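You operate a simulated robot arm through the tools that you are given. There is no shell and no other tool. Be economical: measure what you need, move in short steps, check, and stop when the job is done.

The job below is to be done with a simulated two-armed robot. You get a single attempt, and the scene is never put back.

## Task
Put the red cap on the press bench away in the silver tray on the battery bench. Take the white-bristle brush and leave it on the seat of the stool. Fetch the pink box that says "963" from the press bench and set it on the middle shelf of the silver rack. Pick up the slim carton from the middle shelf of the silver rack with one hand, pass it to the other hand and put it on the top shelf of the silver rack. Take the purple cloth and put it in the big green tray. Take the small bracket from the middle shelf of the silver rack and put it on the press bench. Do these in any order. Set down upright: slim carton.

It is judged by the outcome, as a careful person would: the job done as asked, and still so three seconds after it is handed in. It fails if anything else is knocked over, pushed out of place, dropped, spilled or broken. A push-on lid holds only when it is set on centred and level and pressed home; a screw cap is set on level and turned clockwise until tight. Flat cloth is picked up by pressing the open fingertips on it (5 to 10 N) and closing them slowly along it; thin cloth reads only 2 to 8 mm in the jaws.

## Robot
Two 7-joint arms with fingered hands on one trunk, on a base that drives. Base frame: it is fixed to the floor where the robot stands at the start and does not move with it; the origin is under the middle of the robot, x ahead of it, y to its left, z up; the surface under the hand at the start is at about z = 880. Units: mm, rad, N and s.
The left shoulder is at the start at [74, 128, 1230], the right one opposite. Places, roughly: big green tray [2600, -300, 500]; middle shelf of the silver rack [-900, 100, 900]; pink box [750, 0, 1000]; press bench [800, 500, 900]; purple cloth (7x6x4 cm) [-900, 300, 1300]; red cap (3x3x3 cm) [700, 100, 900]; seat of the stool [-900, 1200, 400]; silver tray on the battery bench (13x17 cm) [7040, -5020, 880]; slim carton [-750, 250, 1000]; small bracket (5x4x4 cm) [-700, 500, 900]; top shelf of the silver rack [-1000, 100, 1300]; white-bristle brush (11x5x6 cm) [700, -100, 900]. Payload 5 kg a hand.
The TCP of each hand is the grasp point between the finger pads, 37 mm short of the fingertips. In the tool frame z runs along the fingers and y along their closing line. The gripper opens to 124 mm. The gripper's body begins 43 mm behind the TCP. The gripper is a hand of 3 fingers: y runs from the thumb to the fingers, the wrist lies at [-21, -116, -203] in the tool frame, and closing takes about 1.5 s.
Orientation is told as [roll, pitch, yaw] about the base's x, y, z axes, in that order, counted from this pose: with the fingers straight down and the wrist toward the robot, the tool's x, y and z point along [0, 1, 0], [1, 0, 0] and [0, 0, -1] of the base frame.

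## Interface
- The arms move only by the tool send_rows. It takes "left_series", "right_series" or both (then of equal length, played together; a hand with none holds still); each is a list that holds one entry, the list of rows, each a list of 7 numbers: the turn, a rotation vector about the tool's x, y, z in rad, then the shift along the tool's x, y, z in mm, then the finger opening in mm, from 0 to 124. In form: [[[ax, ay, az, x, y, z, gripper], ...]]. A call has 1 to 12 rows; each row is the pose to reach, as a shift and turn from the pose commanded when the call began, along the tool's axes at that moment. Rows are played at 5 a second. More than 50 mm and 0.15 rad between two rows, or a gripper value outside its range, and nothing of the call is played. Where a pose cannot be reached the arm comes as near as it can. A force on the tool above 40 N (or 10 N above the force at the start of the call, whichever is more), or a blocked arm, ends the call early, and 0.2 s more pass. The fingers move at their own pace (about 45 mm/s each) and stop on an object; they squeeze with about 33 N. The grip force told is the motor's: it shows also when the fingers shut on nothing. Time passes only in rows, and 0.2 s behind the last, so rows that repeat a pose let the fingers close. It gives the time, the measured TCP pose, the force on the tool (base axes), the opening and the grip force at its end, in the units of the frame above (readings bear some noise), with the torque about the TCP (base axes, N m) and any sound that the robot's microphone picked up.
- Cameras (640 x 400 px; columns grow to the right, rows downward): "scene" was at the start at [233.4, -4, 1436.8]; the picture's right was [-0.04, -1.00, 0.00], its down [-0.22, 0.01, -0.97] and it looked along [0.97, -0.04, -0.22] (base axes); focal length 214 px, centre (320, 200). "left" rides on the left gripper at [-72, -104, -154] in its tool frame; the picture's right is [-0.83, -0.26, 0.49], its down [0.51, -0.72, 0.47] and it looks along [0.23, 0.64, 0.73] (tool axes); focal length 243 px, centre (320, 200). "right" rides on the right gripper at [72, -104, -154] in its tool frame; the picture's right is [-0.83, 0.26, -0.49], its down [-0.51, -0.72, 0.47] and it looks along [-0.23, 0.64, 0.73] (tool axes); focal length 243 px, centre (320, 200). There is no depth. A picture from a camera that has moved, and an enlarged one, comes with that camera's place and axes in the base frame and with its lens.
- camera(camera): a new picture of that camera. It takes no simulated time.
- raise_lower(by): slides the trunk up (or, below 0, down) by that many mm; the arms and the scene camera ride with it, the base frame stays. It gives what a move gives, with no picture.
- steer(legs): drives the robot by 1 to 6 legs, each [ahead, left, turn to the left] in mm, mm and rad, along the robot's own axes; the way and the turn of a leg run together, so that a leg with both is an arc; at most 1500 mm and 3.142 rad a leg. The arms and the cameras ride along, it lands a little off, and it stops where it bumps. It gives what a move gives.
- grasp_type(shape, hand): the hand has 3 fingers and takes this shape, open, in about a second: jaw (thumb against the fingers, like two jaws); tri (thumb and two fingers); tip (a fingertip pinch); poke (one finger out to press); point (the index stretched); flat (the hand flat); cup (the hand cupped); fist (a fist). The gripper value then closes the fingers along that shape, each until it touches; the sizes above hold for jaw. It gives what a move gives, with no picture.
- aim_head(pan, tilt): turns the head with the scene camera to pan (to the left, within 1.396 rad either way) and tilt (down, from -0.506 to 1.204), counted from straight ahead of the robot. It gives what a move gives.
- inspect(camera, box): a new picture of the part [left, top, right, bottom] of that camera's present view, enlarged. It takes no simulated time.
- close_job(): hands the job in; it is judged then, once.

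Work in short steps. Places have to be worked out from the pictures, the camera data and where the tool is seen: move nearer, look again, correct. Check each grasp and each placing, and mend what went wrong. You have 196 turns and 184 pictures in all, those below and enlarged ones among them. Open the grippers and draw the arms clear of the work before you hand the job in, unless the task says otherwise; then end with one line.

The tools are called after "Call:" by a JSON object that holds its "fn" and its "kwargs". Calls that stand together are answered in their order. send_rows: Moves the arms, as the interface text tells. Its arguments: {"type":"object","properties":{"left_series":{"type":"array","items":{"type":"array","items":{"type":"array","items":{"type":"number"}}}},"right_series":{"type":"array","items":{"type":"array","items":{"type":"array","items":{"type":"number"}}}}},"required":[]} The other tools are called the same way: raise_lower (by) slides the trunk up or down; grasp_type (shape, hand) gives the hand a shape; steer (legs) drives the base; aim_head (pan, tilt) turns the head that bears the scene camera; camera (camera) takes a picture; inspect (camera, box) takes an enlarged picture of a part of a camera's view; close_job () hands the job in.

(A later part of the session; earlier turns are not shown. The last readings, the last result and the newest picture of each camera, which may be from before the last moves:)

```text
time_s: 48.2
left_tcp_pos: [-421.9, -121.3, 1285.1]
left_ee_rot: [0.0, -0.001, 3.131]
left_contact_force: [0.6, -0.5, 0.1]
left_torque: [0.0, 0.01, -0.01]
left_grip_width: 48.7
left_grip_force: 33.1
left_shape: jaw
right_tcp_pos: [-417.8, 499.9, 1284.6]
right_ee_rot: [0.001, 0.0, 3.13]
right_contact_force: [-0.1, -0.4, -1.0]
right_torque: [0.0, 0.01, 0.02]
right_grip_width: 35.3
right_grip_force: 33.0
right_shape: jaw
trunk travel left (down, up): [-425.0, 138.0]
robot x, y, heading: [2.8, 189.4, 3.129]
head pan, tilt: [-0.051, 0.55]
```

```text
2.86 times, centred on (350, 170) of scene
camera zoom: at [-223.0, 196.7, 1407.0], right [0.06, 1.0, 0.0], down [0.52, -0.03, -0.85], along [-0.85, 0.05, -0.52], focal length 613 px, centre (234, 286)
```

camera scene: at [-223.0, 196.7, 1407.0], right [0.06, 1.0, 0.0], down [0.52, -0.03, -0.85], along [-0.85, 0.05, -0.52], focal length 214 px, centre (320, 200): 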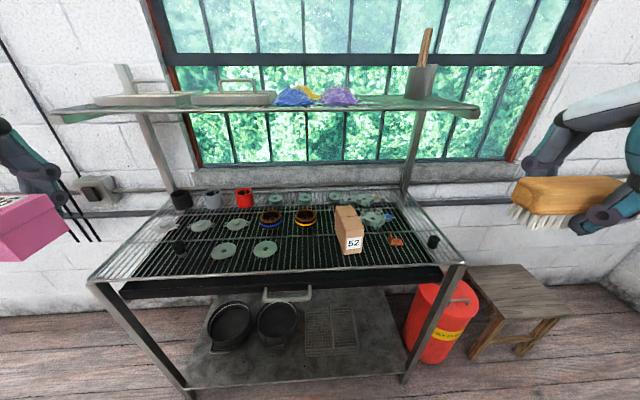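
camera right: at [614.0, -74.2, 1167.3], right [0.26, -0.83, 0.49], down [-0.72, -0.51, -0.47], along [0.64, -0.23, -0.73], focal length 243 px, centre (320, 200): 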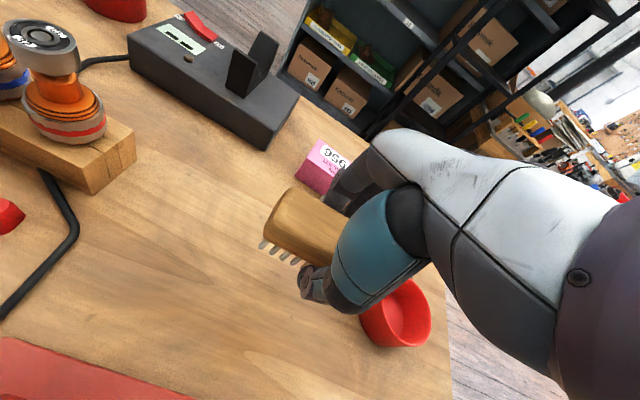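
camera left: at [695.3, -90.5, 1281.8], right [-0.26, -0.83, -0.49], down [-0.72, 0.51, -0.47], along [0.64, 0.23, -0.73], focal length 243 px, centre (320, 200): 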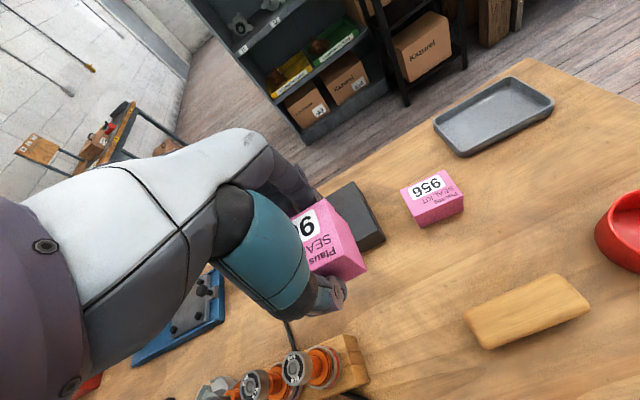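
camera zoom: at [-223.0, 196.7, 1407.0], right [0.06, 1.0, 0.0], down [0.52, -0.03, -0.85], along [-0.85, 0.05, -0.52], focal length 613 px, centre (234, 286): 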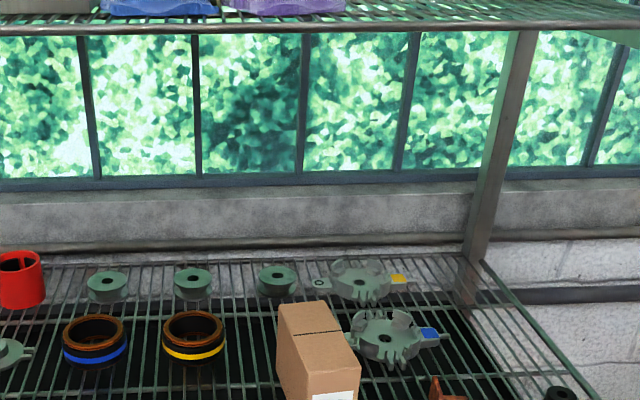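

The rusty-brown piece near the front right looks like the bracket, the "52" box is the carton, and the stool stands right of the rack. I step 190 mm further right so that the left hand faces the free front spot near [-722,185].

Call:
{"fn": "steer", "kwargs": {"legs": [[0, -200, 0]]}}

Call:
{"fn": "aim_head", "kwargs": {"pan": 0.1, "tilt": 0.7}}

Call:
{"fn": "camera", "kwargs": {"camera": "scene"}}

Call:
{"fn": "inspect", "kwargs": {"camera": "scene", "box": [180, 80, 420, 230]}}

```text
time_s: 50.6
left_tcp_pos: [-420.0, 79.0, 1285.0]
left_ee_rot: [-0.001, 0.0, 3.129]
left_contact_force: [0.9, -0.1, -0.7]
left_torque: [0.01, -0.01, 0.06]
left_grip_width: 48.6
left_grip_force: 32.9
left_shape: jaw
right_tcp_pos: [-414.4, 699.4, 1284.3]
right_ee_rot: [-0.001, -0.001, 3.128]
right_contact_force: [-0.8, -0.2, -1.4]
right_torque: [0.02, 0.03, 0.01]
right_grip_width: 34.9
right_grip_force: 32.1
right_shape: jaw
trunk travel left (down, up): [-425.0, 138.0]
robot x, y, heading: [5.6, 388.6, 3.132]
head pan, tilt: [-0.051, 0.55]
```

```text
time_s: 51.3
left_tcp_pos: [-419.4, 79.4, 1285.4]
left_ee_rot: [0.0, 0.0, 3.129]
left_contact_force: [-0.3, 0.3, -0.1]
left_torque: [0.03, -0.02, 0.01]
left_grip_width: 48.5
left_grip_force: 33.1
left_shape: jaw
right_tcp_pos: [-414.9, 699.3, 1284.3]
right_ee_rot: [0.0, 0.0, 3.128]
right_contact_force: [-0.1, 0.0, -1.9]
right_torque: [0.0, -0.01, 0.0]
right_grip_width: 35.0
right_grip_force: 32.5
right_shape: jaw
trunk travel left (down, up): [-425.0, 138.0]
robot x, y, heading: [7.2, 388.5, 3.129]
head pan, tilt: [0.099, 0.7]
```

```text
151 pictures are left
camera scene: at [-215.6, 384.1, 1393.8], right [-0.09, 1.0, 0.0], down [0.64, 0.06, -0.77], along [-0.76, -0.07, -0.64], focal length 214 px, centre (320, 200)
```

scene: 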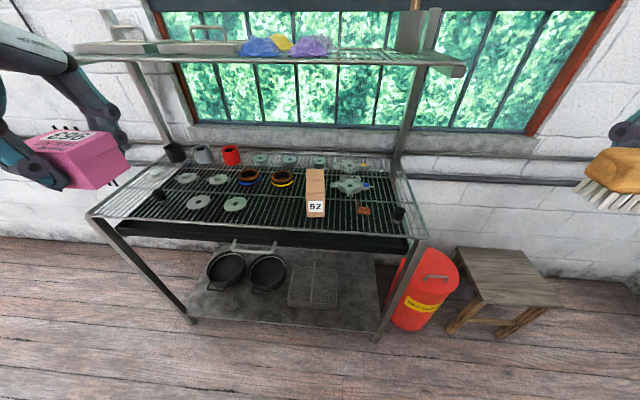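

```text
2.67 times, centred on (300, 155) of scene
camera zoom: at [-215.6, 384.1, 1393.8], right [-0.09, 1.0, 0.0], down [0.64, 0.06, -0.77], along [-0.76, -0.07, -0.64], focal length 572 px, centre (373, 320)
```

zoom: 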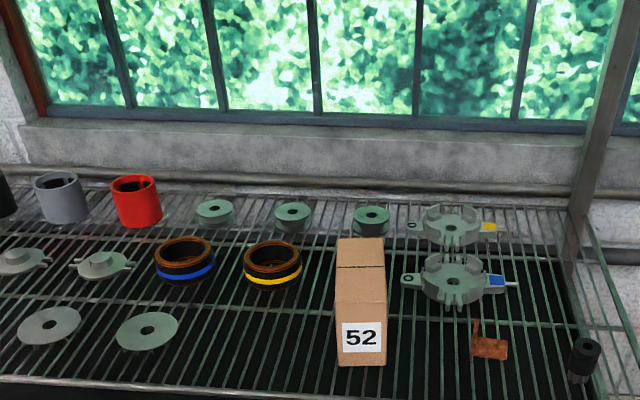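

Two-view rays put the mesh at z≈920. The carton stands around x −695…−830, y 297–355; the bracket is near [-729,478]; and a free gap is at y 90–297. I carry the box over [-715,190].

Call:
{"fn": "send_rows", "kwargs": {"left_series": [[[0, 0, 0, -11, 30, 20, 40], [0, 0, 0, -22, 60, 40, 40], [0, 0, 0, -33, 90, 60, 40], [0, 0, 0, -44, 120, 80, 40], [0, 0, 0, -55, 150, 100, 40], [0, 0, 0, -66, 180, 120, 40], [0, 0, 0, -77, 210, 145, 40], [0, 0, 0, -88, 240, 170, 40], [0, 0, 0, -99, 268, 195, 40], [0, 0, 0, -111, 295, 220, 40], [0, 0, 0, -111, 295, 235, 40], [0, 0, 0, -111, 295, 235, 40]]]}}

Call:
{"fn": "camera", "kwargs": {"camera": "left"}}

Call:
{"fn": "inspect", "kwargs": {"camera": "scene", "box": [180, 80, 420, 230]}}

```text
time_s: 53.9
left_tcp_pos: [-713.9, 194.5, 1049.6]
left_ee_rot: [-0.001, 0.0, 3.128]
left_contact_force: [-0.2, -0.2, -0.1]
left_torque: [-0.02, 0.02, -0.01]
left_grip_width: 48.5
left_grip_force: 33.3
left_shape: jaw
right_tcp_pos: [-414.5, 700.0, 1284.4]
right_ee_rot: [0.0, 0.001, 3.128]
right_contact_force: [-0.3, 0.3, -0.5]
right_torque: [0.0, 0.02, -0.04]
right_grip_width: 35.2
right_grip_force: 33.2
right_shape: jaw
trunk travel left (down, up): [-425.0, 138.0]
robot x, y, heading: [8.0, 391.3, 3.132]
head pan, tilt: [0.099, 0.7]
```

```text
149 pictures are left
camera left: at [-606.7, 266.0, 1203.4], right [0.27, 0.83, -0.49], down [0.71, -0.52, -0.47], along [-0.64, -0.22, -0.73], focal length 243 px, centre (320, 200)
```

left: 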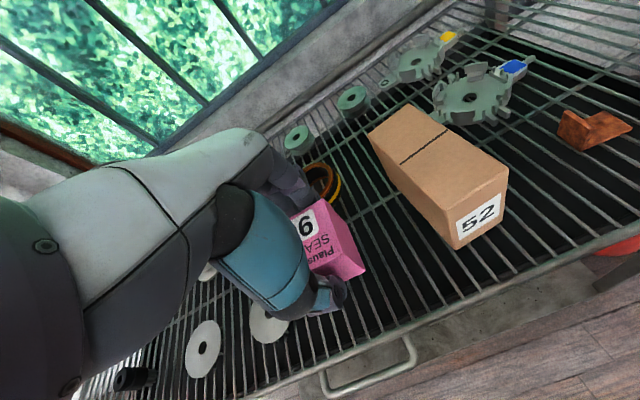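

```text
2.67 times, centred on (300, 155) of scene
camera zoom: at [-214.9, 383.7, 1393.9], right [-0.09, 1.0, 0.0], down [0.64, 0.06, -0.77], along [-0.76, -0.07, -0.64], focal length 572 px, centre (373, 320)
```

zoom: 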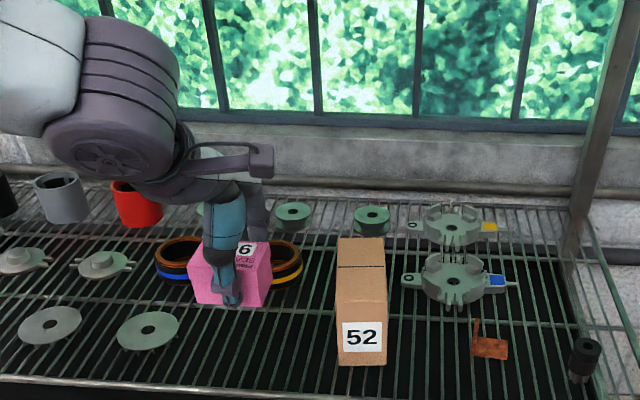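

The carton measures about 125 × 53 × 92 mm, centred near [-760,323]. The spot below the pink box is clear, so I lower it.

Call:
{"fn": "send_rows", "kwargs": {"left_series": [[[0, 0, 0, 4, 0, 35, 40], [0, 0, 0, 4, 0, 65, 40], [0, 0, 0, 4, 0, 75, 40], [0, 0, 0, 4, 0, 80, 40], [0, 0, 0, 4, 0, 84, 40], [0, 0, 0, 4, 0, 88, 40], [0, 0, 0, 4, 0, 92, 40], [0, 0, 0, 4, 0, 96, 40]]]}}

Call:
{"fn": "inspect", "kwargs": {"camera": "scene", "box": [180, 80, 420, 230]}}

```text
time_s: 55.7
left_tcp_pos: [-713.0, 190.1, 954.6]
left_ee_rot: [0.0, -0.004, 3.129]
left_contact_force: [-2.2, -1.3, 5.7]
left_torque: [-0.01, 0.06, 0.03]
left_grip_width: 48.9
left_grip_force: 32.3
left_shape: jaw
right_tcp_pos: [-413.9, 699.6, 1284.4]
right_ee_rot: [-0.001, -0.002, 3.129]
right_contact_force: [-0.1, 0.6, -2.3]
right_torque: [-0.02, 0.01, -0.02]
right_grip_width: 35.0
right_grip_force: 33.0
right_shape: jaw
trunk travel left (down, up): [-425.0, 138.0]
robot x, y, heading: [10.9, 390.5, 3.132]
head pan, tilt: [0.099, 0.7]
```

```text
2.67 times, centred on (300, 155) of scene
camera zoom: at [-214.4, 383.9, 1394.1], right [-0.09, 1.0, 0.0], down [0.64, 0.06, -0.77], along [-0.76, -0.07, -0.64], focal length 572 px, centre (373, 320)
```

zoom: 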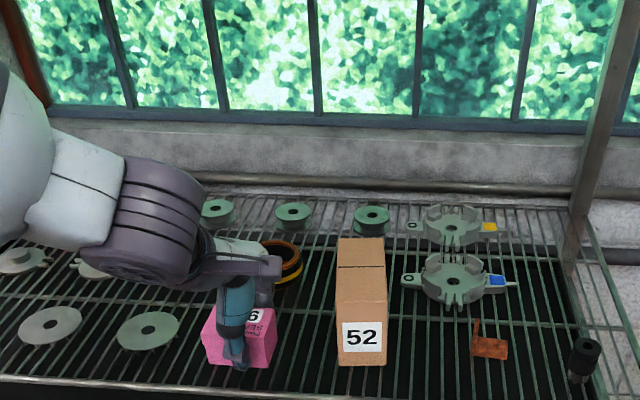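

Contact begins at TCP z≈954 (mesh ≈908). I press 2 mm further, open moderately and rise.

Call:
{"fn": "send_rows", "kwargs": {"left_series": [[[0, 0, 0, 0, 0, 2, 40], [0, 0, 0, 0, 0, 2, 40], [0, 0, 0, 0, 0, 1, 60], [0, 0, 0, 0, 0, 0, 74], [0, 0, 0, 0, 0, 0, 74], [0, 0, 0, 0, 0, -15, 74], [0, 0, 0, 0, 0, -45, 74], [0, 0, 0, 0, 0, -80, 74], [0, 0, 0, 0, 0, -120, 80], [0, 0, 0, 0, 0, -160, 80]]]}}

Call:
{"fn": "camera", "kwargs": {"camera": "left"}}

Call:
{"fn": "inspect", "kwargs": {"camera": "scene", "box": [180, 80, 420, 230]}}

```text
time_s: 57.9
left_tcp_pos: [-710.3, 190.9, 1116.2]
left_ee_rot: [0.0, -0.002, 3.131]
left_contact_force: [0.8, -0.3, -0.3]
left_torque: [-0.05, 0.02, 0.0]
left_grip_width: 79.6
left_grip_force: 0.1
left_shape: jaw
right_tcp_pos: [-413.5, 700.8, 1285.0]
right_ee_rot: [0.003, -0.001, 3.129]
right_contact_force: [0.4, 0.4, -1.0]
right_torque: [0.01, 0.02, -0.02]
right_grip_width: 35.1
right_grip_force: 33.2
right_shape: jaw
trunk travel left (down, up): [-425.0, 138.0]
robot x, y, heading: [6.4, 389.7, 3.132]
head pan, tilt: [0.099, 0.7]
```

```text
146 pictures are left
camera left: at [-604.1, 262.1, 1269.2], right [0.27, 0.83, -0.49], down [0.71, -0.52, -0.47], along [-0.64, -0.22, -0.73], focal length 243 px, centre (320, 200)
```

left: 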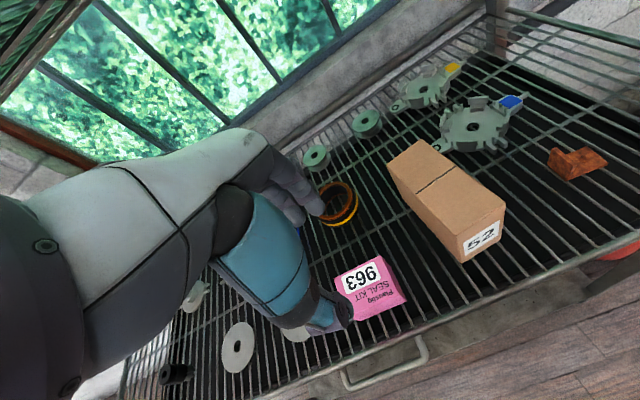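

```text
2.67 times, centred on (300, 155) of scene
camera zoom: at [-213.9, 384.5, 1394.1], right [-0.09, 1.0, 0.0], down [0.64, 0.06, -0.77], along [-0.76, -0.07, -0.64], focal length 572 px, centre (373, 320)
```

zoom: 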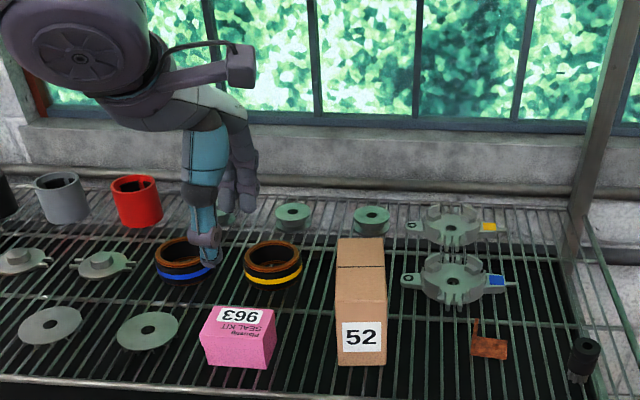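

The pink box stands well on the shelf. I retract the left hand and look right toward the stool.

Call:
{"fn": "send_rows", "kwargs": {"left_series": [[[0, 0, 0, 0, -35, -30, 80], [0, 0, 0, 0, -70, -60, 80], [0, 0, 0, 0, -105, -90, 80], [0, 0, 0, 0, -140, -120, 80], [0, 0, 0, 0, -180, -140, 80], [0, 0, 0, 0, -220, -160, 80], [0, 0, 0, 0, -260, -170, 80], [0, 0, 0, 0, -290, -170, 80]]]}}

Call:
{"fn": "aim_head", "kwargs": {"pan": -0.9, "tilt": 0.6}}

Call:
{"fn": "camera", "kwargs": {"camera": "scene"}}

```text
time_s: 59.7
left_tcp_pos: [-425.0, 185.1, 1287.7]
left_ee_rot: [-0.001, 0.003, 3.129]
left_contact_force: [0.2, -0.3, -0.3]
left_torque: [-0.03, 0.02, 0.0]
left_grip_width: 79.8
left_grip_force: 0.1
left_shape: jaw
left hand out of reach, approached as far as the arm can: row 8
right_tcp_pos: [-414.8, 699.9, 1285.0]
right_ee_rot: [-0.001, -0.001, 3.126]
right_contact_force: [0.0, 0.2, -1.3]
right_torque: [-0.03, 0.02, -0.03]
right_grip_width: 35.0
right_grip_force: 32.8
right_shape: jaw
trunk travel left (down, up): [-425.0, 138.0]
robot x, y, heading: [6.5, 390.8, 3.13]
head pan, tilt: [0.099, 0.7]
```

```text
time_s: 61.0
left_tcp_pos: [-427.5, 187.1, 1287.3]
left_ee_rot: [0.001, 0.002, 3.13]
left_contact_force: [0.5, -0.7, 0.1]
left_torque: [-0.02, 0.01, 0.0]
left_grip_width: 79.6
left_grip_force: 0.1
left_shape: jaw
right_tcp_pos: [-414.8, 700.0, 1284.5]
right_ee_rot: [-0.002, 0.001, 3.129]
right_contact_force: [0.4, -0.3, -2.0]
right_torque: [0.03, 0.03, 0.0]
right_grip_width: 35.2
right_grip_force: 33.1
right_shape: jaw
trunk travel left (down, up): [-425.0, 138.0]
robot x, y, heading: [3.9, 388.6, 3.126]
head pan, tilt: [-0.901, 0.6]
```

```text
144 pictures are left
camera scene: at [-185.0, 461.1, 1402.4], right [0.79, 0.61, 0.0], down [0.35, -0.45, -0.83], along [-0.5, 0.65, -0.57], focal length 214 px, centre (320, 200)
```

scene: 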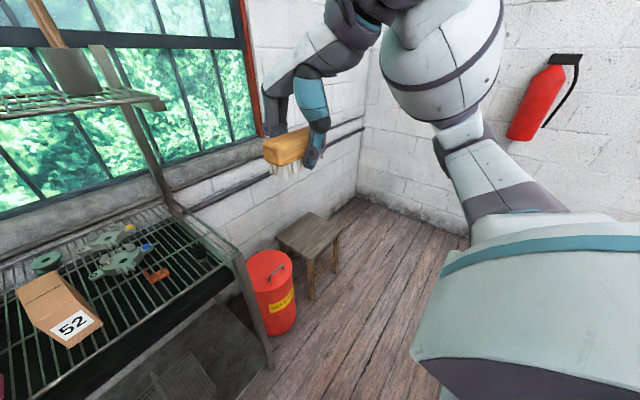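

There is space toward the stool (seat near [-865,1230,~400]). I drive over so that it lies in the right hand's reach, and lower the trunk partway.

Call:
{"fn": "steer", "kwargs": {"legs": [[0, -650, 0], [100, 0, 0]]}}

Call:
{"fn": "raise_lower", "kwargs": {"by": -350}}

Call:
{"fn": "aim_head", "kwargs": {"pan": -0.25, "tilt": 0.7}}

Call:
{"fn": "camera", "kwargs": {"camera": "scene"}}

```text
time_s: 68.0
left_tcp_pos: [-514.3, 857.3, 1289.4]
left_ee_rot: [0.001, 0.0, 3.119]
left_contact_force: [0.3, 0.3, 0.1]
left_torque: [0.01, 0.01, -0.02]
left_grip_width: 79.5
left_grip_force: 0.0
left_shape: jaw
right_tcp_pos: [-498.0, 1369.0, 1284.9]
right_ee_rot: [0.0, -0.003, 3.118]
right_contact_force: [-0.6, -0.1, -1.0]
right_torque: [-0.01, -0.01, 0.0]
right_grip_width: 34.9
right_grip_force: 32.8
right_shape: jaw
trunk travel left (down, up): [-425.0, 138.0]
robot x, y, heading: [-80.4, 1054.7, 3.119]
head pan, tilt: [-0.901, 0.6]
```

```text
time_s: 71.4
left_tcp_pos: [-600.2, 857.9, 818.5]
left_ee_rot: [0.0, 0.316, 3.117]
left_contact_force: [0.0, 0.6, 0.0]
left_torque: [-0.04, 0.02, 0.05]
left_grip_width: 79.5
left_grip_force: 0.0
left_shape: jaw
right_tcp_pos: [-571.5, 1370.3, 848.0]
right_ee_rot: [-0.002, 0.226, 3.116]
right_contact_force: [1.0, -0.3, -0.8]
right_torque: [0.0, 0.02, 0.0]
right_grip_width: 35.0
right_grip_force: 32.7
right_shape: jaw
trunk travel left (down, up): [-75.0, 488.0]
robot x, y, heading: [-81.6, 1050.6, 3.117]
head pan, tilt: [-0.901, 0.6]
```

```text
time_s: 72.5
left_tcp_pos: [-598.7, 857.6, 819.2]
left_ee_rot: [0.0, 0.317, 3.118]
left_contact_force: [-0.4, -0.6, -0.2]
left_torque: [-0.03, -0.02, 0.02]
left_grip_width: 79.9
left_grip_force: 0.1
left_shape: jaw
right_tcp_pos: [-571.4, 1369.8, 847.0]
right_ee_rot: [0.0, 0.227, 3.118]
right_contact_force: [-0.6, 0.0, -2.0]
right_torque: [0.0, -0.01, -0.03]
right_grip_width: 34.9
right_grip_force: 33.0
right_shape: jaw
trunk travel left (down, up): [-75.0, 488.0]
robot x, y, heading: [-80.9, 1055.3, 3.117]
head pan, tilt: [-0.25, 0.7]
```

```text
143 pictures are left
camera scene: at [-413.0, 1083.2, 1009.6], right [0.27, 0.96, 0.0], down [0.62, -0.17, -0.77], along [-0.74, 0.21, -0.64], focal length 214 px, centre (320, 200)
```

scene: 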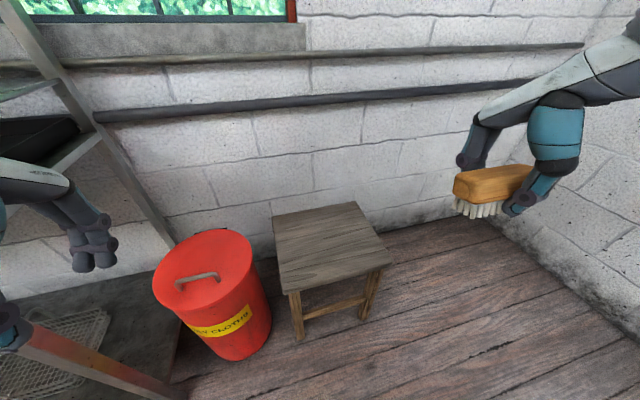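

Lowering leaned the hands, so I level both. The seat centre is near [-870,1232].

Call:
{"fn": "send_rows", "kwargs": {"left_series": [[[-0.1, 0, 0, 0, 0, 0, 80], [-0.2, 0, 0, 0, 0, 0, 80], [-0.317, 0, 0, 0, 0, 0, 80], [-0.317, 0, 0, 0, 0, 0, 80]]], "right_series": [[[-0.08, 0, 0, 0, 0, 0, 30], [-0.16, 0, 0, 0, 0, 0, 30], [-0.227, 0, 0, 0, 0, 0, 30], [-0.227, 0, 0, 0, 0, 0, 30]]]}}

Call:
{"fn": "camera", "kwargs": {"camera": "right"}}

```text
time_s: 73.5
left_tcp_pos: [-661.2, 855.0, 855.2]
left_ee_rot: [0.0, 0.003, 3.117]
left_contact_force: [0.9, 0.0, 0.7]
left_torque: [0.0, 0.01, -0.04]
left_grip_width: 79.6
left_grip_force: 0.0
left_shape: jaw
left hand out of reach, approached as far as the arm can: row 1, 2, 3, 4
right_tcp_pos: [-605.5, 1389.5, 874.4]
right_ee_rot: [0.003, 0.001, 3.119]
right_contact_force: [0.6, 0.6, -0.9]
right_torque: [0.02, -0.04, -0.01]
right_grip_width: 34.9
right_grip_force: 33.3
right_shape: jaw
right hand out of reach, approached as far as the arm can: row 1, 2, 3, 4
trunk travel left (down, up): [-75.0, 488.0]
robot x, y, heading: [-82.3, 1056.7, 3.118]
head pan, tilt: [-0.25, 0.7]
```

```text
142 pictures are left
camera right: at [-501.3, 1314.9, 1029.1], right [-0.24, 0.84, 0.49], down [0.73, 0.49, -0.47], along [-0.64, 0.25, -0.73], focal length 243 px, centre (320, 200)
```

right: 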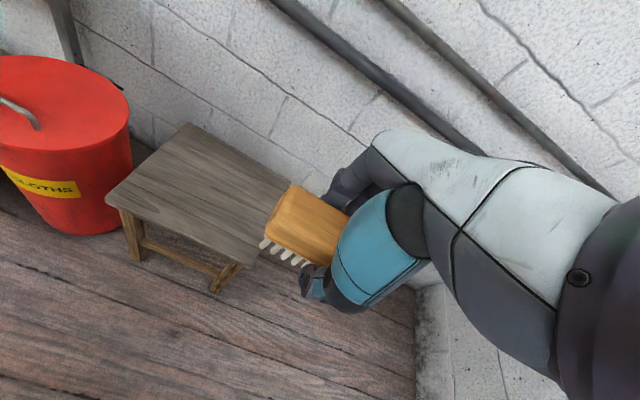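

The second view agrees on the seat at about [-868,1233]. I move the brush above it.

Call:
{"fn": "send_rows", "kwargs": {"right_series": [[[0, 0, 0, 13, 22, 30, 30], [0, 0, 0, 26, 44, 60, 30], [0, 0, 0, 39, 66, 90, 30], [0, 0, 0, 52, 88, 120, 30], [0, 0, 0, 65, 110, 150, 30], [0, 0, 0, 78, 132, 180, 30], [0, 0, 0, 91, 154, 210, 30], [0, 0, 0, 104, 176, 240, 30], [0, 0, 0, 117, 198, 270, 30], [0, 0, 0, 130, 220, 300, 30], [0, 0, 0, 143, 242, 330, 30], [0, 0, 0, 152, 260, 350, 30]]]}}

Call:
{"fn": "camera", "kwargs": {"camera": "right"}}

Call:
{"fn": "camera", "kwargs": {"camera": "scene"}}

```text
time_s: 76.1
left_tcp_pos: [-662.3, 855.1, 854.3]
left_ee_rot: [0.002, 0.002, 3.118]
left_contact_force: [-1.1, -0.8, 0.3]
left_torque: [0.01, -0.04, -0.02]
left_grip_width: 79.8
left_grip_force: 0.0
left_shape: jaw
right_tcp_pos: [-868.8, 1240.6, 526.7]
right_ee_rot: [0.0, -0.003, 3.12]
right_contact_force: [0.6, -1.0, -1.3]
right_torque: [-0.01, -0.03, 0.02]
right_grip_width: 34.8
right_grip_force: 33.0
right_shape: jaw
right hand out of reach, approached as far as the arm can: row 1, 2
trunk travel left (down, up): [-75.0, 488.0]
robot x, y, heading: [-82.4, 1053.4, 3.116]
head pan, tilt: [-0.25, 0.7]
```

```text
141 pictures are left
camera right: at [-764.5, 1167.0, 680.4], right [-0.24, 0.84, 0.49], down [0.73, 0.49, -0.47], along [-0.64, 0.25, -0.73], focal length 243 px, centre (320, 200)
```

right: 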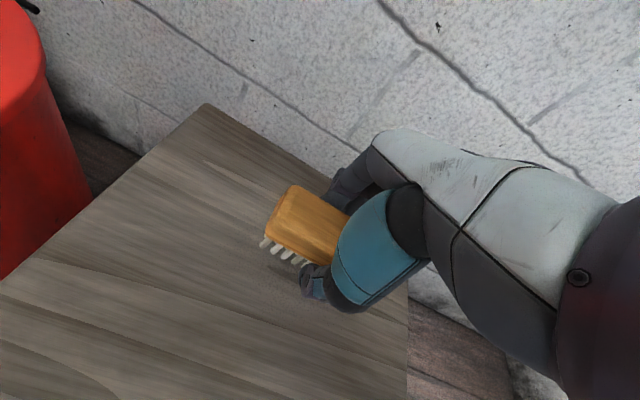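

```text
140 pictures are left
camera scene: at [-413.4, 1083.0, 1009.5], right [0.27, 0.96, 0.0], down [0.62, -0.17, -0.76], along [-0.74, 0.21, -0.64], focal length 214 px, centre (320, 200)
```

scene: 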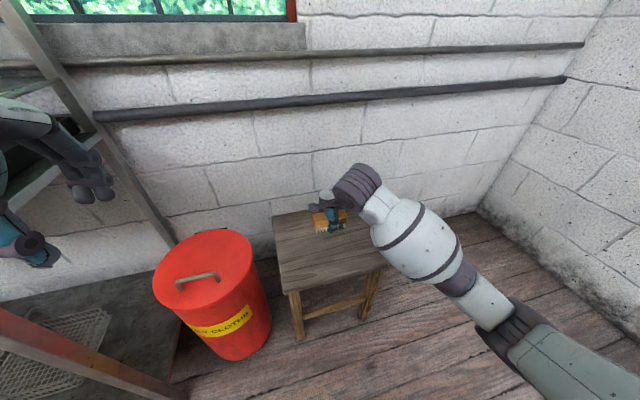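

The brush is well inside the seat outline. I lower it until it touches.

Call:
{"fn": "send_rows", "kwargs": {"right_series": [[[0, 0, 0, 0, 0, 30, 30], [0, 0, 0, 0, 0, 50, 30], [0, 0, 0, 0, 0, 60, 30], [0, 0, 0, 0, 0, 66, 30], [0, 0, 0, 0, 0, 72, 30], [0, 0, 0, 0, 0, 78, 30], [0, 0, 0, 0, 0, 83, 30]]]}}

Call:
{"fn": "camera", "kwargs": {"camera": "right"}}

```text
time_s: 76.7
left_tcp_pos: [-661.7, 855.5, 855.4]
left_ee_rot: [0.001, 0.001, 3.117]
left_contact_force: [-0.2, 0.3, -0.4]
left_torque: [0.01, -0.04, -0.02]
left_grip_width: 79.5
left_grip_force: 0.0
left_shape: jaw
right_tcp_pos: [-870.6, 1239.7, 488.7]
right_ee_rot: [0.004, -0.019, 3.117]
right_contact_force: [8.7, -0.6, 19.2]
right_torque: [-0.14, -0.27, -0.01]
right_grip_width: 36.1
right_grip_force: 33.0
right_shape: jaw
trunk travel left (down, up): [-75.0, 488.0]
robot x, y, heading: [-82.0, 1056.9, 3.116]
head pan, tilt: [-0.25, 0.7]
stopped in row 3 (right hand): the force on the tool passed its limit at 50 N (the readings are from after the stop); the commanded pose is now the measured one
```

```text
139 pictures are left
camera right: at [-764.1, 1167.4, 641.3], right [-0.23, 0.84, 0.49], down [0.72, 0.49, -0.49], along [-0.65, 0.24, -0.72], focal length 243 px, centre (320, 200)
```

right: 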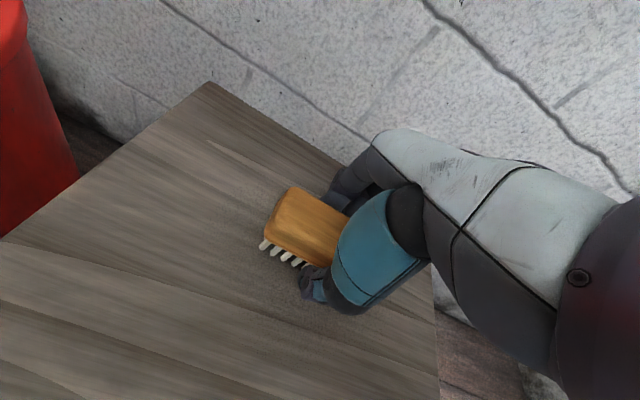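

The seat is at z≈446 and the brush rests on it. I open and rise.

Call:
{"fn": "send_rows", "kwargs": {"right_series": [[[0, 0, 0, 0, 0, -1, 30], [0, 0, 0, 0, 0, -1, 50], [0, 0, 0, 0, 0, -1, 75], [0, 0, 0, 0, 0, -1, 80], [0, 0, 0, 0, 0, -1, 80], [0, 0, 0, 0, 0, -15, 80], [0, 0, 0, 0, 0, -45, 80], [0, 0, 0, 0, 0, -85, 80], [0, 0, 0, 0, 0, -130, 80]]]}}

Call:
{"fn": "camera", "kwargs": {"camera": "right"}}

```text
time_s: 78.7
left_tcp_pos: [-660.0, 853.7, 856.6]
left_ee_rot: [-0.001, 0.001, 3.116]
left_contact_force: [-0.4, -0.7, -0.7]
left_torque: [0.02, 0.03, 0.01]
left_grip_width: 79.8
left_grip_force: 0.2
left_shape: jaw
right_tcp_pos: [-869.5, 1237.9, 616.8]
right_ee_rot: [0.003, -0.014, 3.117]
right_contact_force: [-0.4, 0.1, 0.4]
right_torque: [-0.02, 0.01, -0.02]
right_grip_width: 79.4
right_grip_force: 0.1
right_shape: jaw
trunk travel left (down, up): [-75.0, 488.0]
robot x, y, heading: [-81.1, 1055.5, 3.115]
head pan, tilt: [-0.25, 0.7]
```

```text
138 pictures are left
camera right: at [-764.4, 1165.3, 769.4], right [-0.23, 0.84, 0.49], down [0.73, 0.49, -0.48], along [-0.65, 0.24, -0.72], focal length 243 px, centre (320, 200)
```

right: 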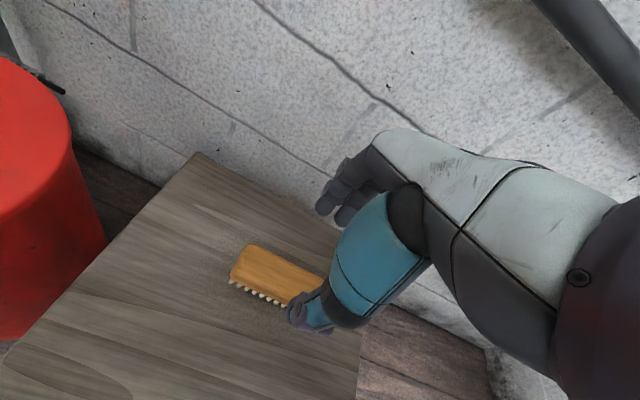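

The brush stands on the stool. I draw the right arm up and back, then raise the trunk and return toward the rack.

Call:
{"fn": "send_rows", "kwargs": {"right_series": [[[0, 0, 0, 0, 0, -45, 80], [0, 0, 0, 0, -10, -90, 80], [0, 0, 0, 0, -35, -130, 80], [0, 0, 0, 0, -65, -165, 80], [0, 0, 0, 0, -100, -195, 80], [0, 0, 0, 0, -135, -220, 80], [0, 0, 0, -10, -170, -245, 80], [0, 0, 0, -20, -205, -265, 80], [0, 0, 0, -30, -240, -280, 80]]]}}

Call:
{"fn": "raise_lower", "kwargs": {"by": 350}}

Call:
{"fn": "camera", "kwargs": {"camera": "scene"}}

```text
time_s: 80.7
left_tcp_pos: [-660.3, 855.5, 856.5]
left_ee_rot: [0.0, 0.002, 3.117]
left_contact_force: [0.2, 0.2, 0.8]
left_torque: [0.0, 0.02, -0.01]
left_grip_width: 79.8
left_grip_force: 0.0
left_shape: jaw
right_tcp_pos: [-628.3, 1268.3, 893.6]
right_ee_rot: [0.005, -0.012, 3.118]
right_contact_force: [0.2, -0.8, 0.7]
right_torque: [0.02, 0.02, 0.01]
right_grip_width: 79.7
right_grip_force: 0.1
right_shape: jaw
right hand out of reach, approached as far as the arm can: row 9
trunk travel left (down, up): [-75.0, 488.0]
robot x, y, heading: [-81.6, 1054.8, 3.122]
head pan, tilt: [-0.25, 0.7]
```

```text
time_s: 84.1
left_tcp_pos: [-662.2, 854.9, 1204.8]
left_ee_rot: [0.0, 0.003, 3.117]
left_contact_force: [0.2, 0.7, 0.8]
left_torque: [-0.01, 0.02, 0.0]
left_grip_width: 79.9
left_grip_force: 0.0
left_shape: jaw
right_tcp_pos: [-627.5, 1267.3, 1245.0]
right_ee_rot: [0.005, -0.014, 3.118]
right_contact_force: [0.6, 0.4, -0.7]
right_torque: [0.02, -0.02, 0.03]
right_grip_width: 79.5
right_grip_force: 0.1
right_shape: jaw
trunk travel left (down, up): [-425.0, 138.0]
robot x, y, heading: [-85.6, 1055.9, 3.115]
head pan, tilt: [-0.25, 0.7]
```

```text
137 pictures are left
camera scene: at [-301.4, 1080.6, 1393.7], right [0.27, 0.96, 0.0], down [0.62, -0.17, -0.76], along [-0.74, 0.21, -0.64], focal length 214 px, centre (320, 200)
```

scene: 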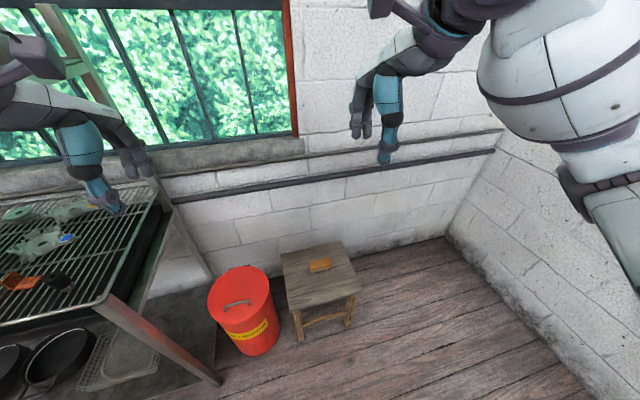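

The brush stands on the stool. I back off a little and slide left (−y) to about y=150 so the right hand faces the carton.

Call:
{"fn": "steer", "kwargs": {"legs": [[-60, 0, 0.025], [0, 905, 0]]}}

Call:
{"fn": "aim_head", "kwargs": {"pan": -0.15, "tilt": 0.6}}

Call:
{"fn": "camera", "kwargs": {"camera": "scene"}}

Call:
{"fn": "camera", "kwargs": {"camera": "right"}}

```text
time_s: 93.1
left_tcp_pos: [-602.5, -70.7, 1205.4]
left_ee_rot: [-0.001, 0.002, 3.129]
left_contact_force: [0.4, -0.1, -0.6]
left_torque: [0.03, -0.03, -0.01]
left_grip_width: 79.7
left_grip_force: 0.0
left_shape: jaw
right_tcp_pos: [-573.2, 345.0, 1243.7]
right_ee_rot: [0.007, -0.014, 3.128]
right_contact_force: [-0.4, 0.4, -0.2]
right_torque: [-0.03, -0.02, 0.01]
right_grip_width: 79.8
right_grip_force: 0.1
right_shape: jaw
trunk travel left (down, up): [-425.0, 138.0]
robot x, y, heading: [-26.9, 134.8, 3.135]
head pan, tilt: [-0.25, 0.7]
```

```text
time_s: 93.7
left_tcp_pos: [-602.8, -69.7, 1204.5]
left_ee_rot: [0.001, 0.003, 3.128]
left_contact_force: [0.3, -0.2, 0.6]
left_torque: [-0.01, -0.02, 0.01]
left_grip_width: 79.6
left_grip_force: 0.1
left_shape: jaw
right_tcp_pos: [-572.8, 343.5, 1244.4]
right_ee_rot: [0.005, -0.015, 3.128]
right_contact_force: [0.8, 0.1, -0.6]
right_torque: [0.01, 0.02, 0.04]
right_grip_width: 79.8
right_grip_force: 0.1
right_shape: jaw
trunk travel left (down, up): [-425.0, 138.0]
robot x, y, heading: [-23.6, 137.4, 3.13]
head pan, tilt: [-0.15, 0.6]
```

```text
136 pictures are left
camera scene: at [-250.9, 152.4, 1402.4], right [0.16, 0.99, 0.0], down [0.56, -0.09, -0.82], along [-0.81, 0.13, -0.57], focal length 214 px, centre (320, 200)
```

scene: 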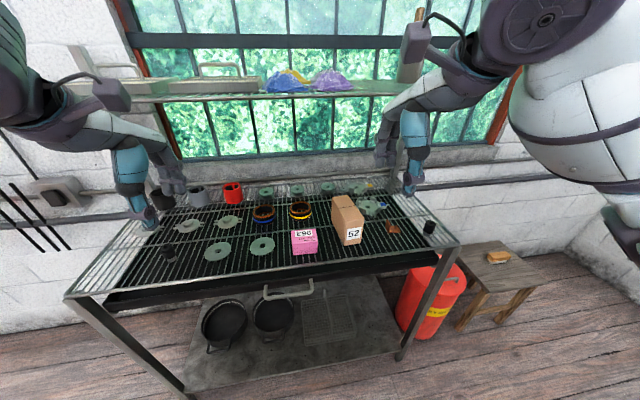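

```text
135 pictures are left
camera right: at [-467.3, 270.7, 1397.4], right [-0.24, 0.84, 0.49], down [0.72, 0.49, -0.48], along [-0.65, 0.24, -0.72], focal length 243 px, centre (320, 200)
```

right: 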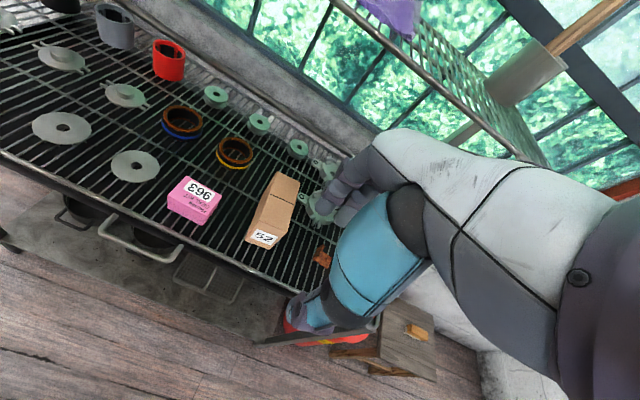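

I turn the right hand a quarter so that it closes along y, and bring it above the far half of the carton.

Call:
{"fn": "send_rows", "kwargs": {"right_series": [[[0, 0, -0.131, 2, 18, 8, 85], [0, 0, -0.262, 4, 36, 16, 85], [0, 0, -0.393, 6, 54, 25, 85], [0, 0, -0.524, 8, 72, 35, 85], [0, 0, -0.655, 10, 90, 45, 85], [0, 0, -0.785, 12, 108, 56, 85], [0, 0, -0.916, 14, 126, 68, 85], [0, 0, -1.047, 16, 144, 80, 85], [0, 0, -1.178, 17, 162, 92, 85], [0, 0, -1.309, 18, 180, 104, 85], [0, 0, -1.44, 19, 198, 116, 85], [0, 0, -1.571, 20, 212, 124, 85]]]}}

Call:
{"fn": "camera", "kwargs": {"camera": "scene"}}

Call:
{"fn": "camera", "kwargs": {"camera": "right"}}

```text
time_s: 96.5
left_tcp_pos: [-582.5, -63.3, 1215.9]
left_ee_rot: [0.003, -0.014, 3.119]
left_contact_force: [0.6, 0.2, 0.1]
left_torque: [-0.03, 0.02, 0.0]
left_grip_width: 79.8
left_grip_force: 0.1
left_shape: jaw
right_tcp_pos: [-761.0, 331.7, 1135.8]
right_ee_rot: [-0.033, 0.003, -1.578]
right_contact_force: [-1.0, 0.1, 0.1]
right_torque: [-0.01, -0.02, 0.06]
right_grip_width: 84.7
right_grip_force: 0.0
right_shape: jaw
trunk travel left (down, up): [-425.0, 138.0]
robot x, y, heading: [-19.2, 139.9, 3.118]
head pan, tilt: [-0.15, 0.6]
stopped in row 12 (right hand): the arm was blocked; the commanded pose is now the measured one
```

```text
134 pictures are left
camera scene: at [-224.6, 154.1, 1406.1], right [0.17, 0.99, 0.0], down [0.54, -0.1, -0.83], along [-0.82, 0.14, -0.55], focal length 214 px, centre (320, 200)
```

scene: 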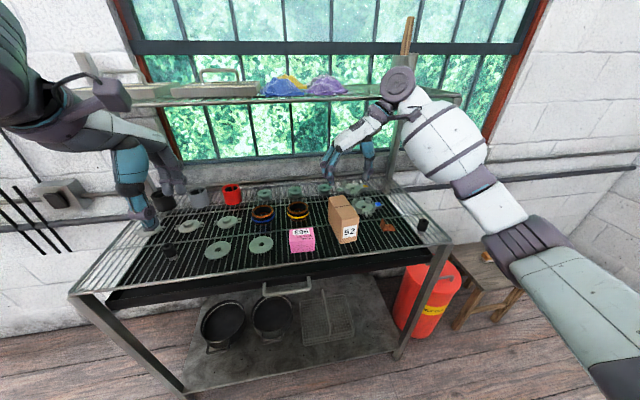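

```text
133 pictures are left
camera right: at [-680.8, 434.6, 1287.3], right [-0.81, -0.26, 0.52], down [-0.52, 0.73, -0.45], along [-0.26, -0.64, -0.72], focal length 243 px, centre (320, 200)
```

right: 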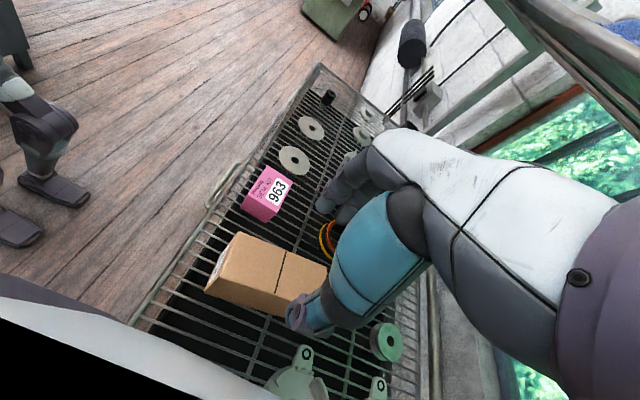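

The arm was blocked at the end: the wrist is near the top shelf's front edge. I look closely.

Call:
{"fn": "inspect", "kwargs": {"camera": "scene", "box": [300, 0, 500, 125]}}

```text
3.20 times, centred on (400, 62) of scene
camera zoom: at [-224.6, 154.1, 1406.1], right [0.17, 0.99, 0.0], down [0.54, -0.1, -0.83], along [-0.82, 0.14, -0.55], focal length 686 px, centre (64, 640)
```

zoom: 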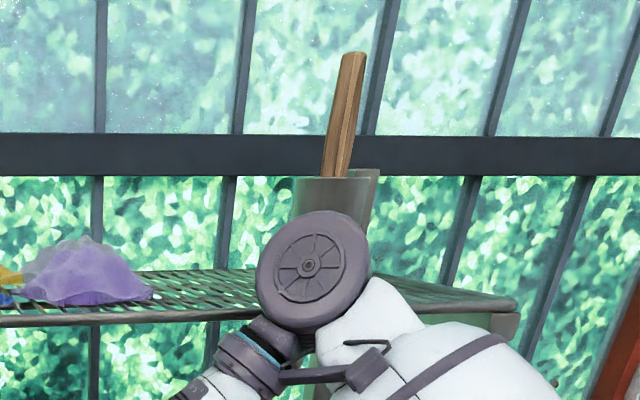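

The wrist met the shelf edge and the pot looks undisturbed. I back off toward the robot, then descend so the wrist passes below the shelf; the carton is yawed about 0.09 rad, so I match it.

Call:
{"fn": "send_rows", "kwargs": {"right_series": [[[0, 0, 0, 25, 0, 0, 85], [0, 0.03, -0.05, 45, 5, 15, 85], [0, 0.033, -0.09, 45, 10, 50, 85], [0, 0.033, -0.09, 45, 14, 85, 85], [0, 0.033, -0.09, 45, 14, 110, 85], [0, 0.033, -0.09, 45, 14, 130, 85]]]}}

Call:
{"fn": "inspect", "kwargs": {"camera": "scene", "box": [240, 60, 480, 260]}}

Call:
{"fn": "camera", "kwargs": {"camera": "right"}}

```text
time_s: 97.9
left_tcp_pos: [-600.6, -66.3, 1205.3]
left_ee_rot: [0.0, -0.001, 3.124]
left_contact_force: [0.0, -0.3, -1.0]
left_torque: [-0.02, 0.0, 0.02]
left_grip_width: 79.7
left_grip_force: 0.0
left_shape: jaw
right_tcp_pos: [-740.1, 315.2, 992.0]
right_ee_rot: [0.019, -0.003, -1.489]
right_contact_force: [-0.6, 0.4, 0.5]
right_torque: [-0.01, -0.02, 0.0]
right_grip_width: 84.4
right_grip_force: 0.0
right_shape: jaw
trunk travel left (down, up): [-425.0, 138.0]
robot x, y, heading: [-22.2, 135.1, 3.125]
head pan, tilt: [-0.15, 0.6]
```

```text
2.00 times, centred on (360, 160) of scene
camera zoom: at [-247.7, 153.5, 1402.4], right [0.17, 0.99, 0.0], down [0.56, -0.09, -0.83], along [-0.81, 0.14, -0.56], focal length 429 px, centre (240, 280)
```

zoom: 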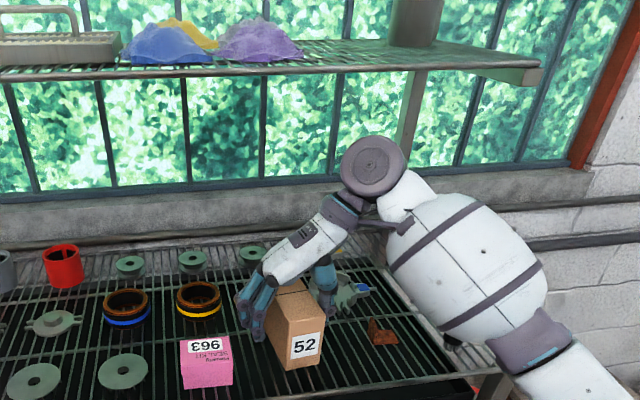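

```text
130 pictures are left
camera right: at [-677.2, 425.0, 1147.1], right [-0.81, -0.33, 0.48], down [-0.56, 0.68, -0.48], along [-0.16, -0.66, -0.73], focal length 243 px, centre (320, 200)
```

right: 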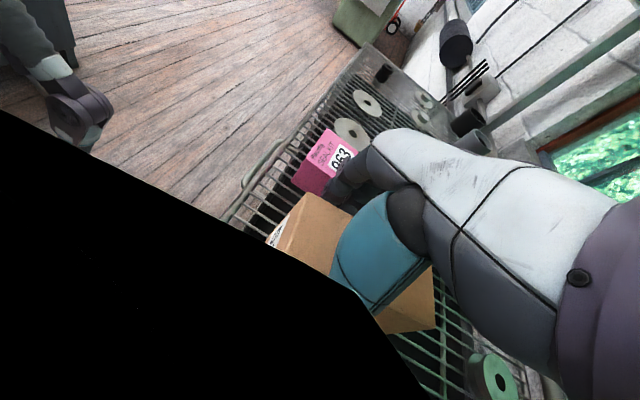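

The fingers straddle the carton. I go 30 mm further in and 14 mm lower, then close.

Call:
{"fn": "send_rows", "kwargs": {"right_series": [[[0, 0, 0, -15, -3, 7, 85], [0, 0, 0, -30, -5, 14, 85], [0, 0, 0, -30, -5, 14, 85]]]}}

Call:
{"fn": "send_rows", "kwargs": {"right_series": [[[0, 0, 0, 0, 0, 0, 65], [0, 0, 0, 0, 0, 0, 50], [0, 0, 0, 0, 0, 0, 45], [0, 0, 0, 0, 0, 0, 45], [0, 0, 0, 0, 0, 0, 45], [0, 0, 0, 0, 0, 0, 45]]]}}

Call:
{"fn": "inspect", "kwargs": {"camera": "scene", "box": [240, 60, 480, 260]}}

```text
time_s: 98.7
left_tcp_pos: [-601.4, -65.8, 1205.5]
left_ee_rot: [0.001, 0.001, 3.125]
left_contact_force: [-0.6, -0.7, 1.0]
left_torque: [-0.03, -0.02, 0.01]
left_grip_width: 79.9
left_grip_force: 0.0
left_shape: jaw
right_tcp_pos: [-769.5, 316.8, 976.9]
right_ee_rot: [0.017, -0.001, -1.49]
right_contact_force: [0.8, 0.3, 0.3]
right_torque: [0.0, 0.0, -0.01]
right_grip_width: 84.4
right_grip_force: 0.1
right_shape: jaw
trunk travel left (down, up): [-425.0, 138.0]
robot x, y, heading: [-20.9, 138.3, 3.122]
head pan, tilt: [-0.15, 0.6]
```

```text
time_s: 100.1
left_tcp_pos: [-602.5, -66.4, 1205.0]
left_ee_rot: [0.002, 0.003, 3.123]
left_contact_force: [0.5, 0.4, 0.4]
left_torque: [-0.03, 0.0, 0.06]
left_grip_width: 79.9
left_grip_force: 0.1
left_shape: jaw
right_tcp_pos: [-769.6, 316.5, 976.7]
right_ee_rot: [0.018, -0.003, -1.488]
right_contact_force: [0.4, 1.2, 0.1]
right_torque: [0.0, -0.03, 0.01]
right_grip_width: 51.9
right_grip_force: 33.3
right_shape: jaw
trunk travel left (down, up): [-425.0, 138.0]
robot x, y, heading: [-19.1, 138.9, 3.119]
head pan, tilt: [-0.15, 0.6]
```

```text
2.00 times, centred on (360, 160) of scene
camera zoom: at [-247.9, 153.6, 1402.4], right [0.17, 0.99, 0.0], down [0.56, -0.09, -0.82], along [-0.81, 0.14, -0.57], focal length 429 px, centre (240, 280)
```

zoom: 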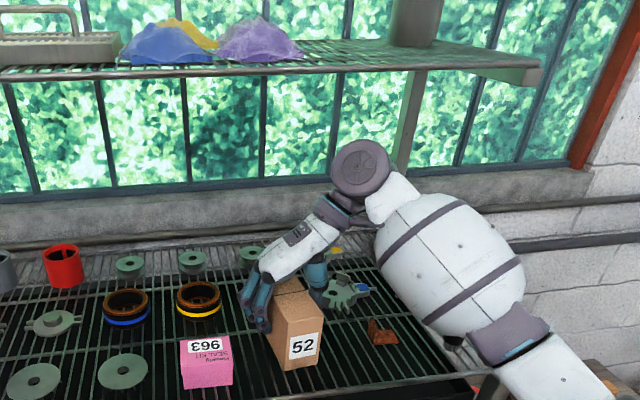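

The carton is gripped (51.9 mm). I lift slightly, draw it back from under the shelf, and raise it toward the handover place.

Call:
{"fn": "send_rows", "kwargs": {"right_series": [[[0, 0, 0, 0, 0, -20, 45], [0, 0, 0, 30, 0, -35, 45], [0, 0, 0, 65, 0, -50, 45], [0, 0, 0, 75, 10, -85, 45], [0, 0, 0, 75, 20, -120, 45], [0, 0, 0, 75, 35, -150, 45], [0, 0, 0, 75, 55, -180, 45], [0, 0, 0, 75, 75, -200, 45]]]}}

Call:
{"fn": "camera", "kwargs": {"camera": "scene"}}

```text
time_s: 101.9
left_tcp_pos: [-601.3, -67.9, 1205.2]
left_ee_rot: [-0.001, 0.002, 3.124]
left_contact_force: [0.0, -0.3, -1.1]
left_torque: [0.03, 0.01, 0.01]
left_grip_width: 79.5
left_grip_force: 0.1
left_shape: jaw
right_tcp_pos: [-690.4, 246.0, 1175.7]
right_ee_rot: [0.019, 0.0, -1.489]
right_contact_force: [-0.2, 0.3, -4.2]
right_torque: [0.01, 0.07, 0.0]
right_grip_width: 51.9
right_grip_force: 32.7
right_shape: jaw
trunk travel left (down, up): [-425.0, 138.0]
robot x, y, heading: [-18.9, 134.0, 3.122]
head pan, tilt: [-0.15, 0.6]
```

```text
128 pictures are left
camera scene: at [-247.9, 152.3, 1402.4], right [0.17, 0.99, 0.0], down [0.56, -0.09, -0.83], along [-0.81, 0.14, -0.56], focal length 214 px, centre (320, 200)
```

scene: 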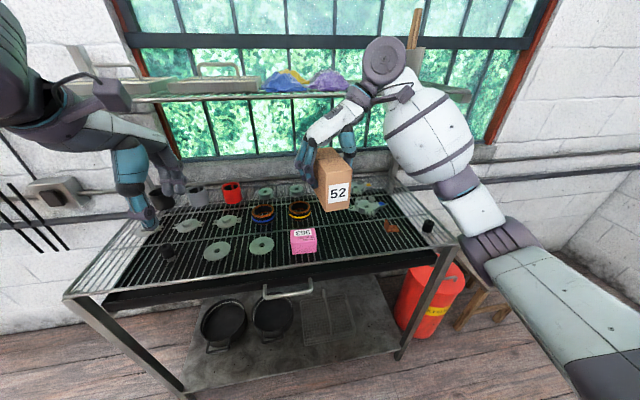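

The carton is up (about 0.4 kg). Now I turn the left hand level so its fingers point forward, closing sideways, in two halves.

Call:
{"fn": "send_rows", "kwargs": {"left_series": [[[-0.0864, 0.0864, 0.0864, 0, 0, 0, 90], [-0.1728, 0.1728, 0.1728, 0, 0, 0, 90], [-0.2592, 0.2592, 0.2592, 0, 0, 0, 90], [-0.3456, 0.3456, 0.3456, 0, 0, 0, 90], [-0.432, 0.432, 0.432, 0, 0, 0, 90], [-0.5184, 0.5184, 0.5184, 0, 0, 0, 90], [-0.6046, 0.6046, 0.6046, 0, 0, 0, 90]]]}}

Call:
{"fn": "send_rows", "kwargs": {"left_series": [[[-0.0864, 0.0864, 0.0864, 0, 0, 0, 90], [-0.1728, 0.1728, 0.1728, 0, 0, 0, 90], [-0.2592, 0.2592, 0.2592, 0, 0, 0, 90], [-0.3456, 0.3456, 0.3456, 0, 0, 0, 90], [-0.432, 0.432, 0.432, 0, 0, 0, 90], [-0.5184, 0.5184, 0.5184, 0, 0, 0, 90], [-0.6046, 0.6046, 0.6046, 0, 0, 0, 90]]]}}

Call:
{"fn": "camera", "kwargs": {"camera": "scene"}}

Call:
{"fn": "camera", "kwargs": {"camera": "left"}}

```text
time_s: 103.5
left_tcp_pos: [-647.3, -72.2, 1218.4]
left_ee_rot: [0.786, -0.338, 2.337]
left_contact_force: [-0.3, 0.4, -0.3]
left_torque: [0.02, -0.01, -0.03]
left_grip_width: 89.9
left_grip_force: 0.1
left_shape: jaw
left hand out of reach, approached as far as the arm can: row 4, 5, 6, 7
right_tcp_pos: [-691.3, 245.6, 1174.5]
right_ee_rot: [0.02, -0.001, -1.488]
right_contact_force: [0.8, 0.1, -2.4]
right_torque: [0.02, 0.02, -0.02]
right_grip_width: 51.9
right_grip_force: 33.1
right_shape: jaw
trunk travel left (down, up): [-425.0, 138.0]
robot x, y, heading: [-24.9, 133.4, 3.128]
head pan, tilt: [-0.15, 0.6]
```

```text
time_s: 105.1
left_tcp_pos: [-646.1, -69.1, 1218.7]
left_ee_rot: [1.569, 0.003, 1.552]
left_contact_force: [0.0, -0.1, -0.4]
left_torque: [-0.01, 0.0, -0.01]
left_grip_width: 89.5
left_grip_force: 0.0
left_shape: jaw
left hand out of reach, approached as far as the arm can: row 1, 2, 3, 4, 5, 6
right_tcp_pos: [-691.0, 246.4, 1175.8]
right_ee_rot: [0.019, 0.0, -1.49]
right_contact_force: [-0.3, 0.7, -4.8]
right_torque: [-0.03, 0.04, 0.0]
right_grip_width: 51.8
right_grip_force: 33.0
right_shape: jaw
trunk travel left (down, up): [-425.0, 138.0]
robot x, y, heading: [-27.1, 136.7, 3.126]
head pan, tilt: [-0.15, 0.6]
```

```text
127 pictures are left
camera scene: at [-247.9, 152.8, 1402.4], right [0.17, 0.99, 0.0], down [0.56, -0.09, -0.83], along [-0.81, 0.14, -0.56], focal length 214 px, centre (320, 200)
```

scene: 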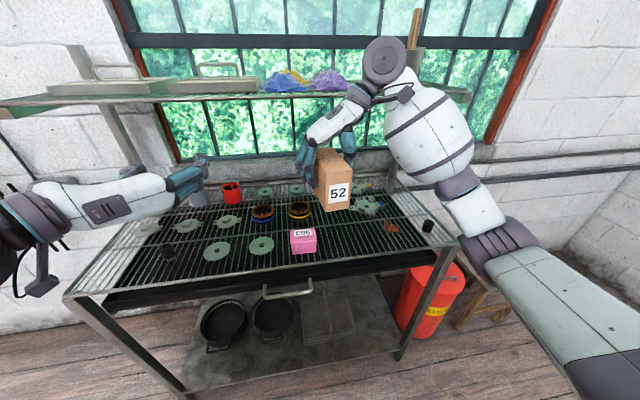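

```text
126 pictures are left
camera left: at [-493.9, -177.6, 1145.9], right [-0.5, -0.25, -0.83], down [-0.49, -0.71, 0.51], along [-0.72, 0.66, 0.23], focal length 243 px, centre (320, 200)
```

left: 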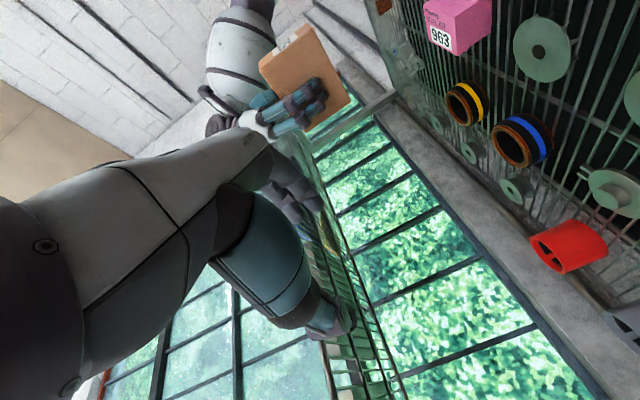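

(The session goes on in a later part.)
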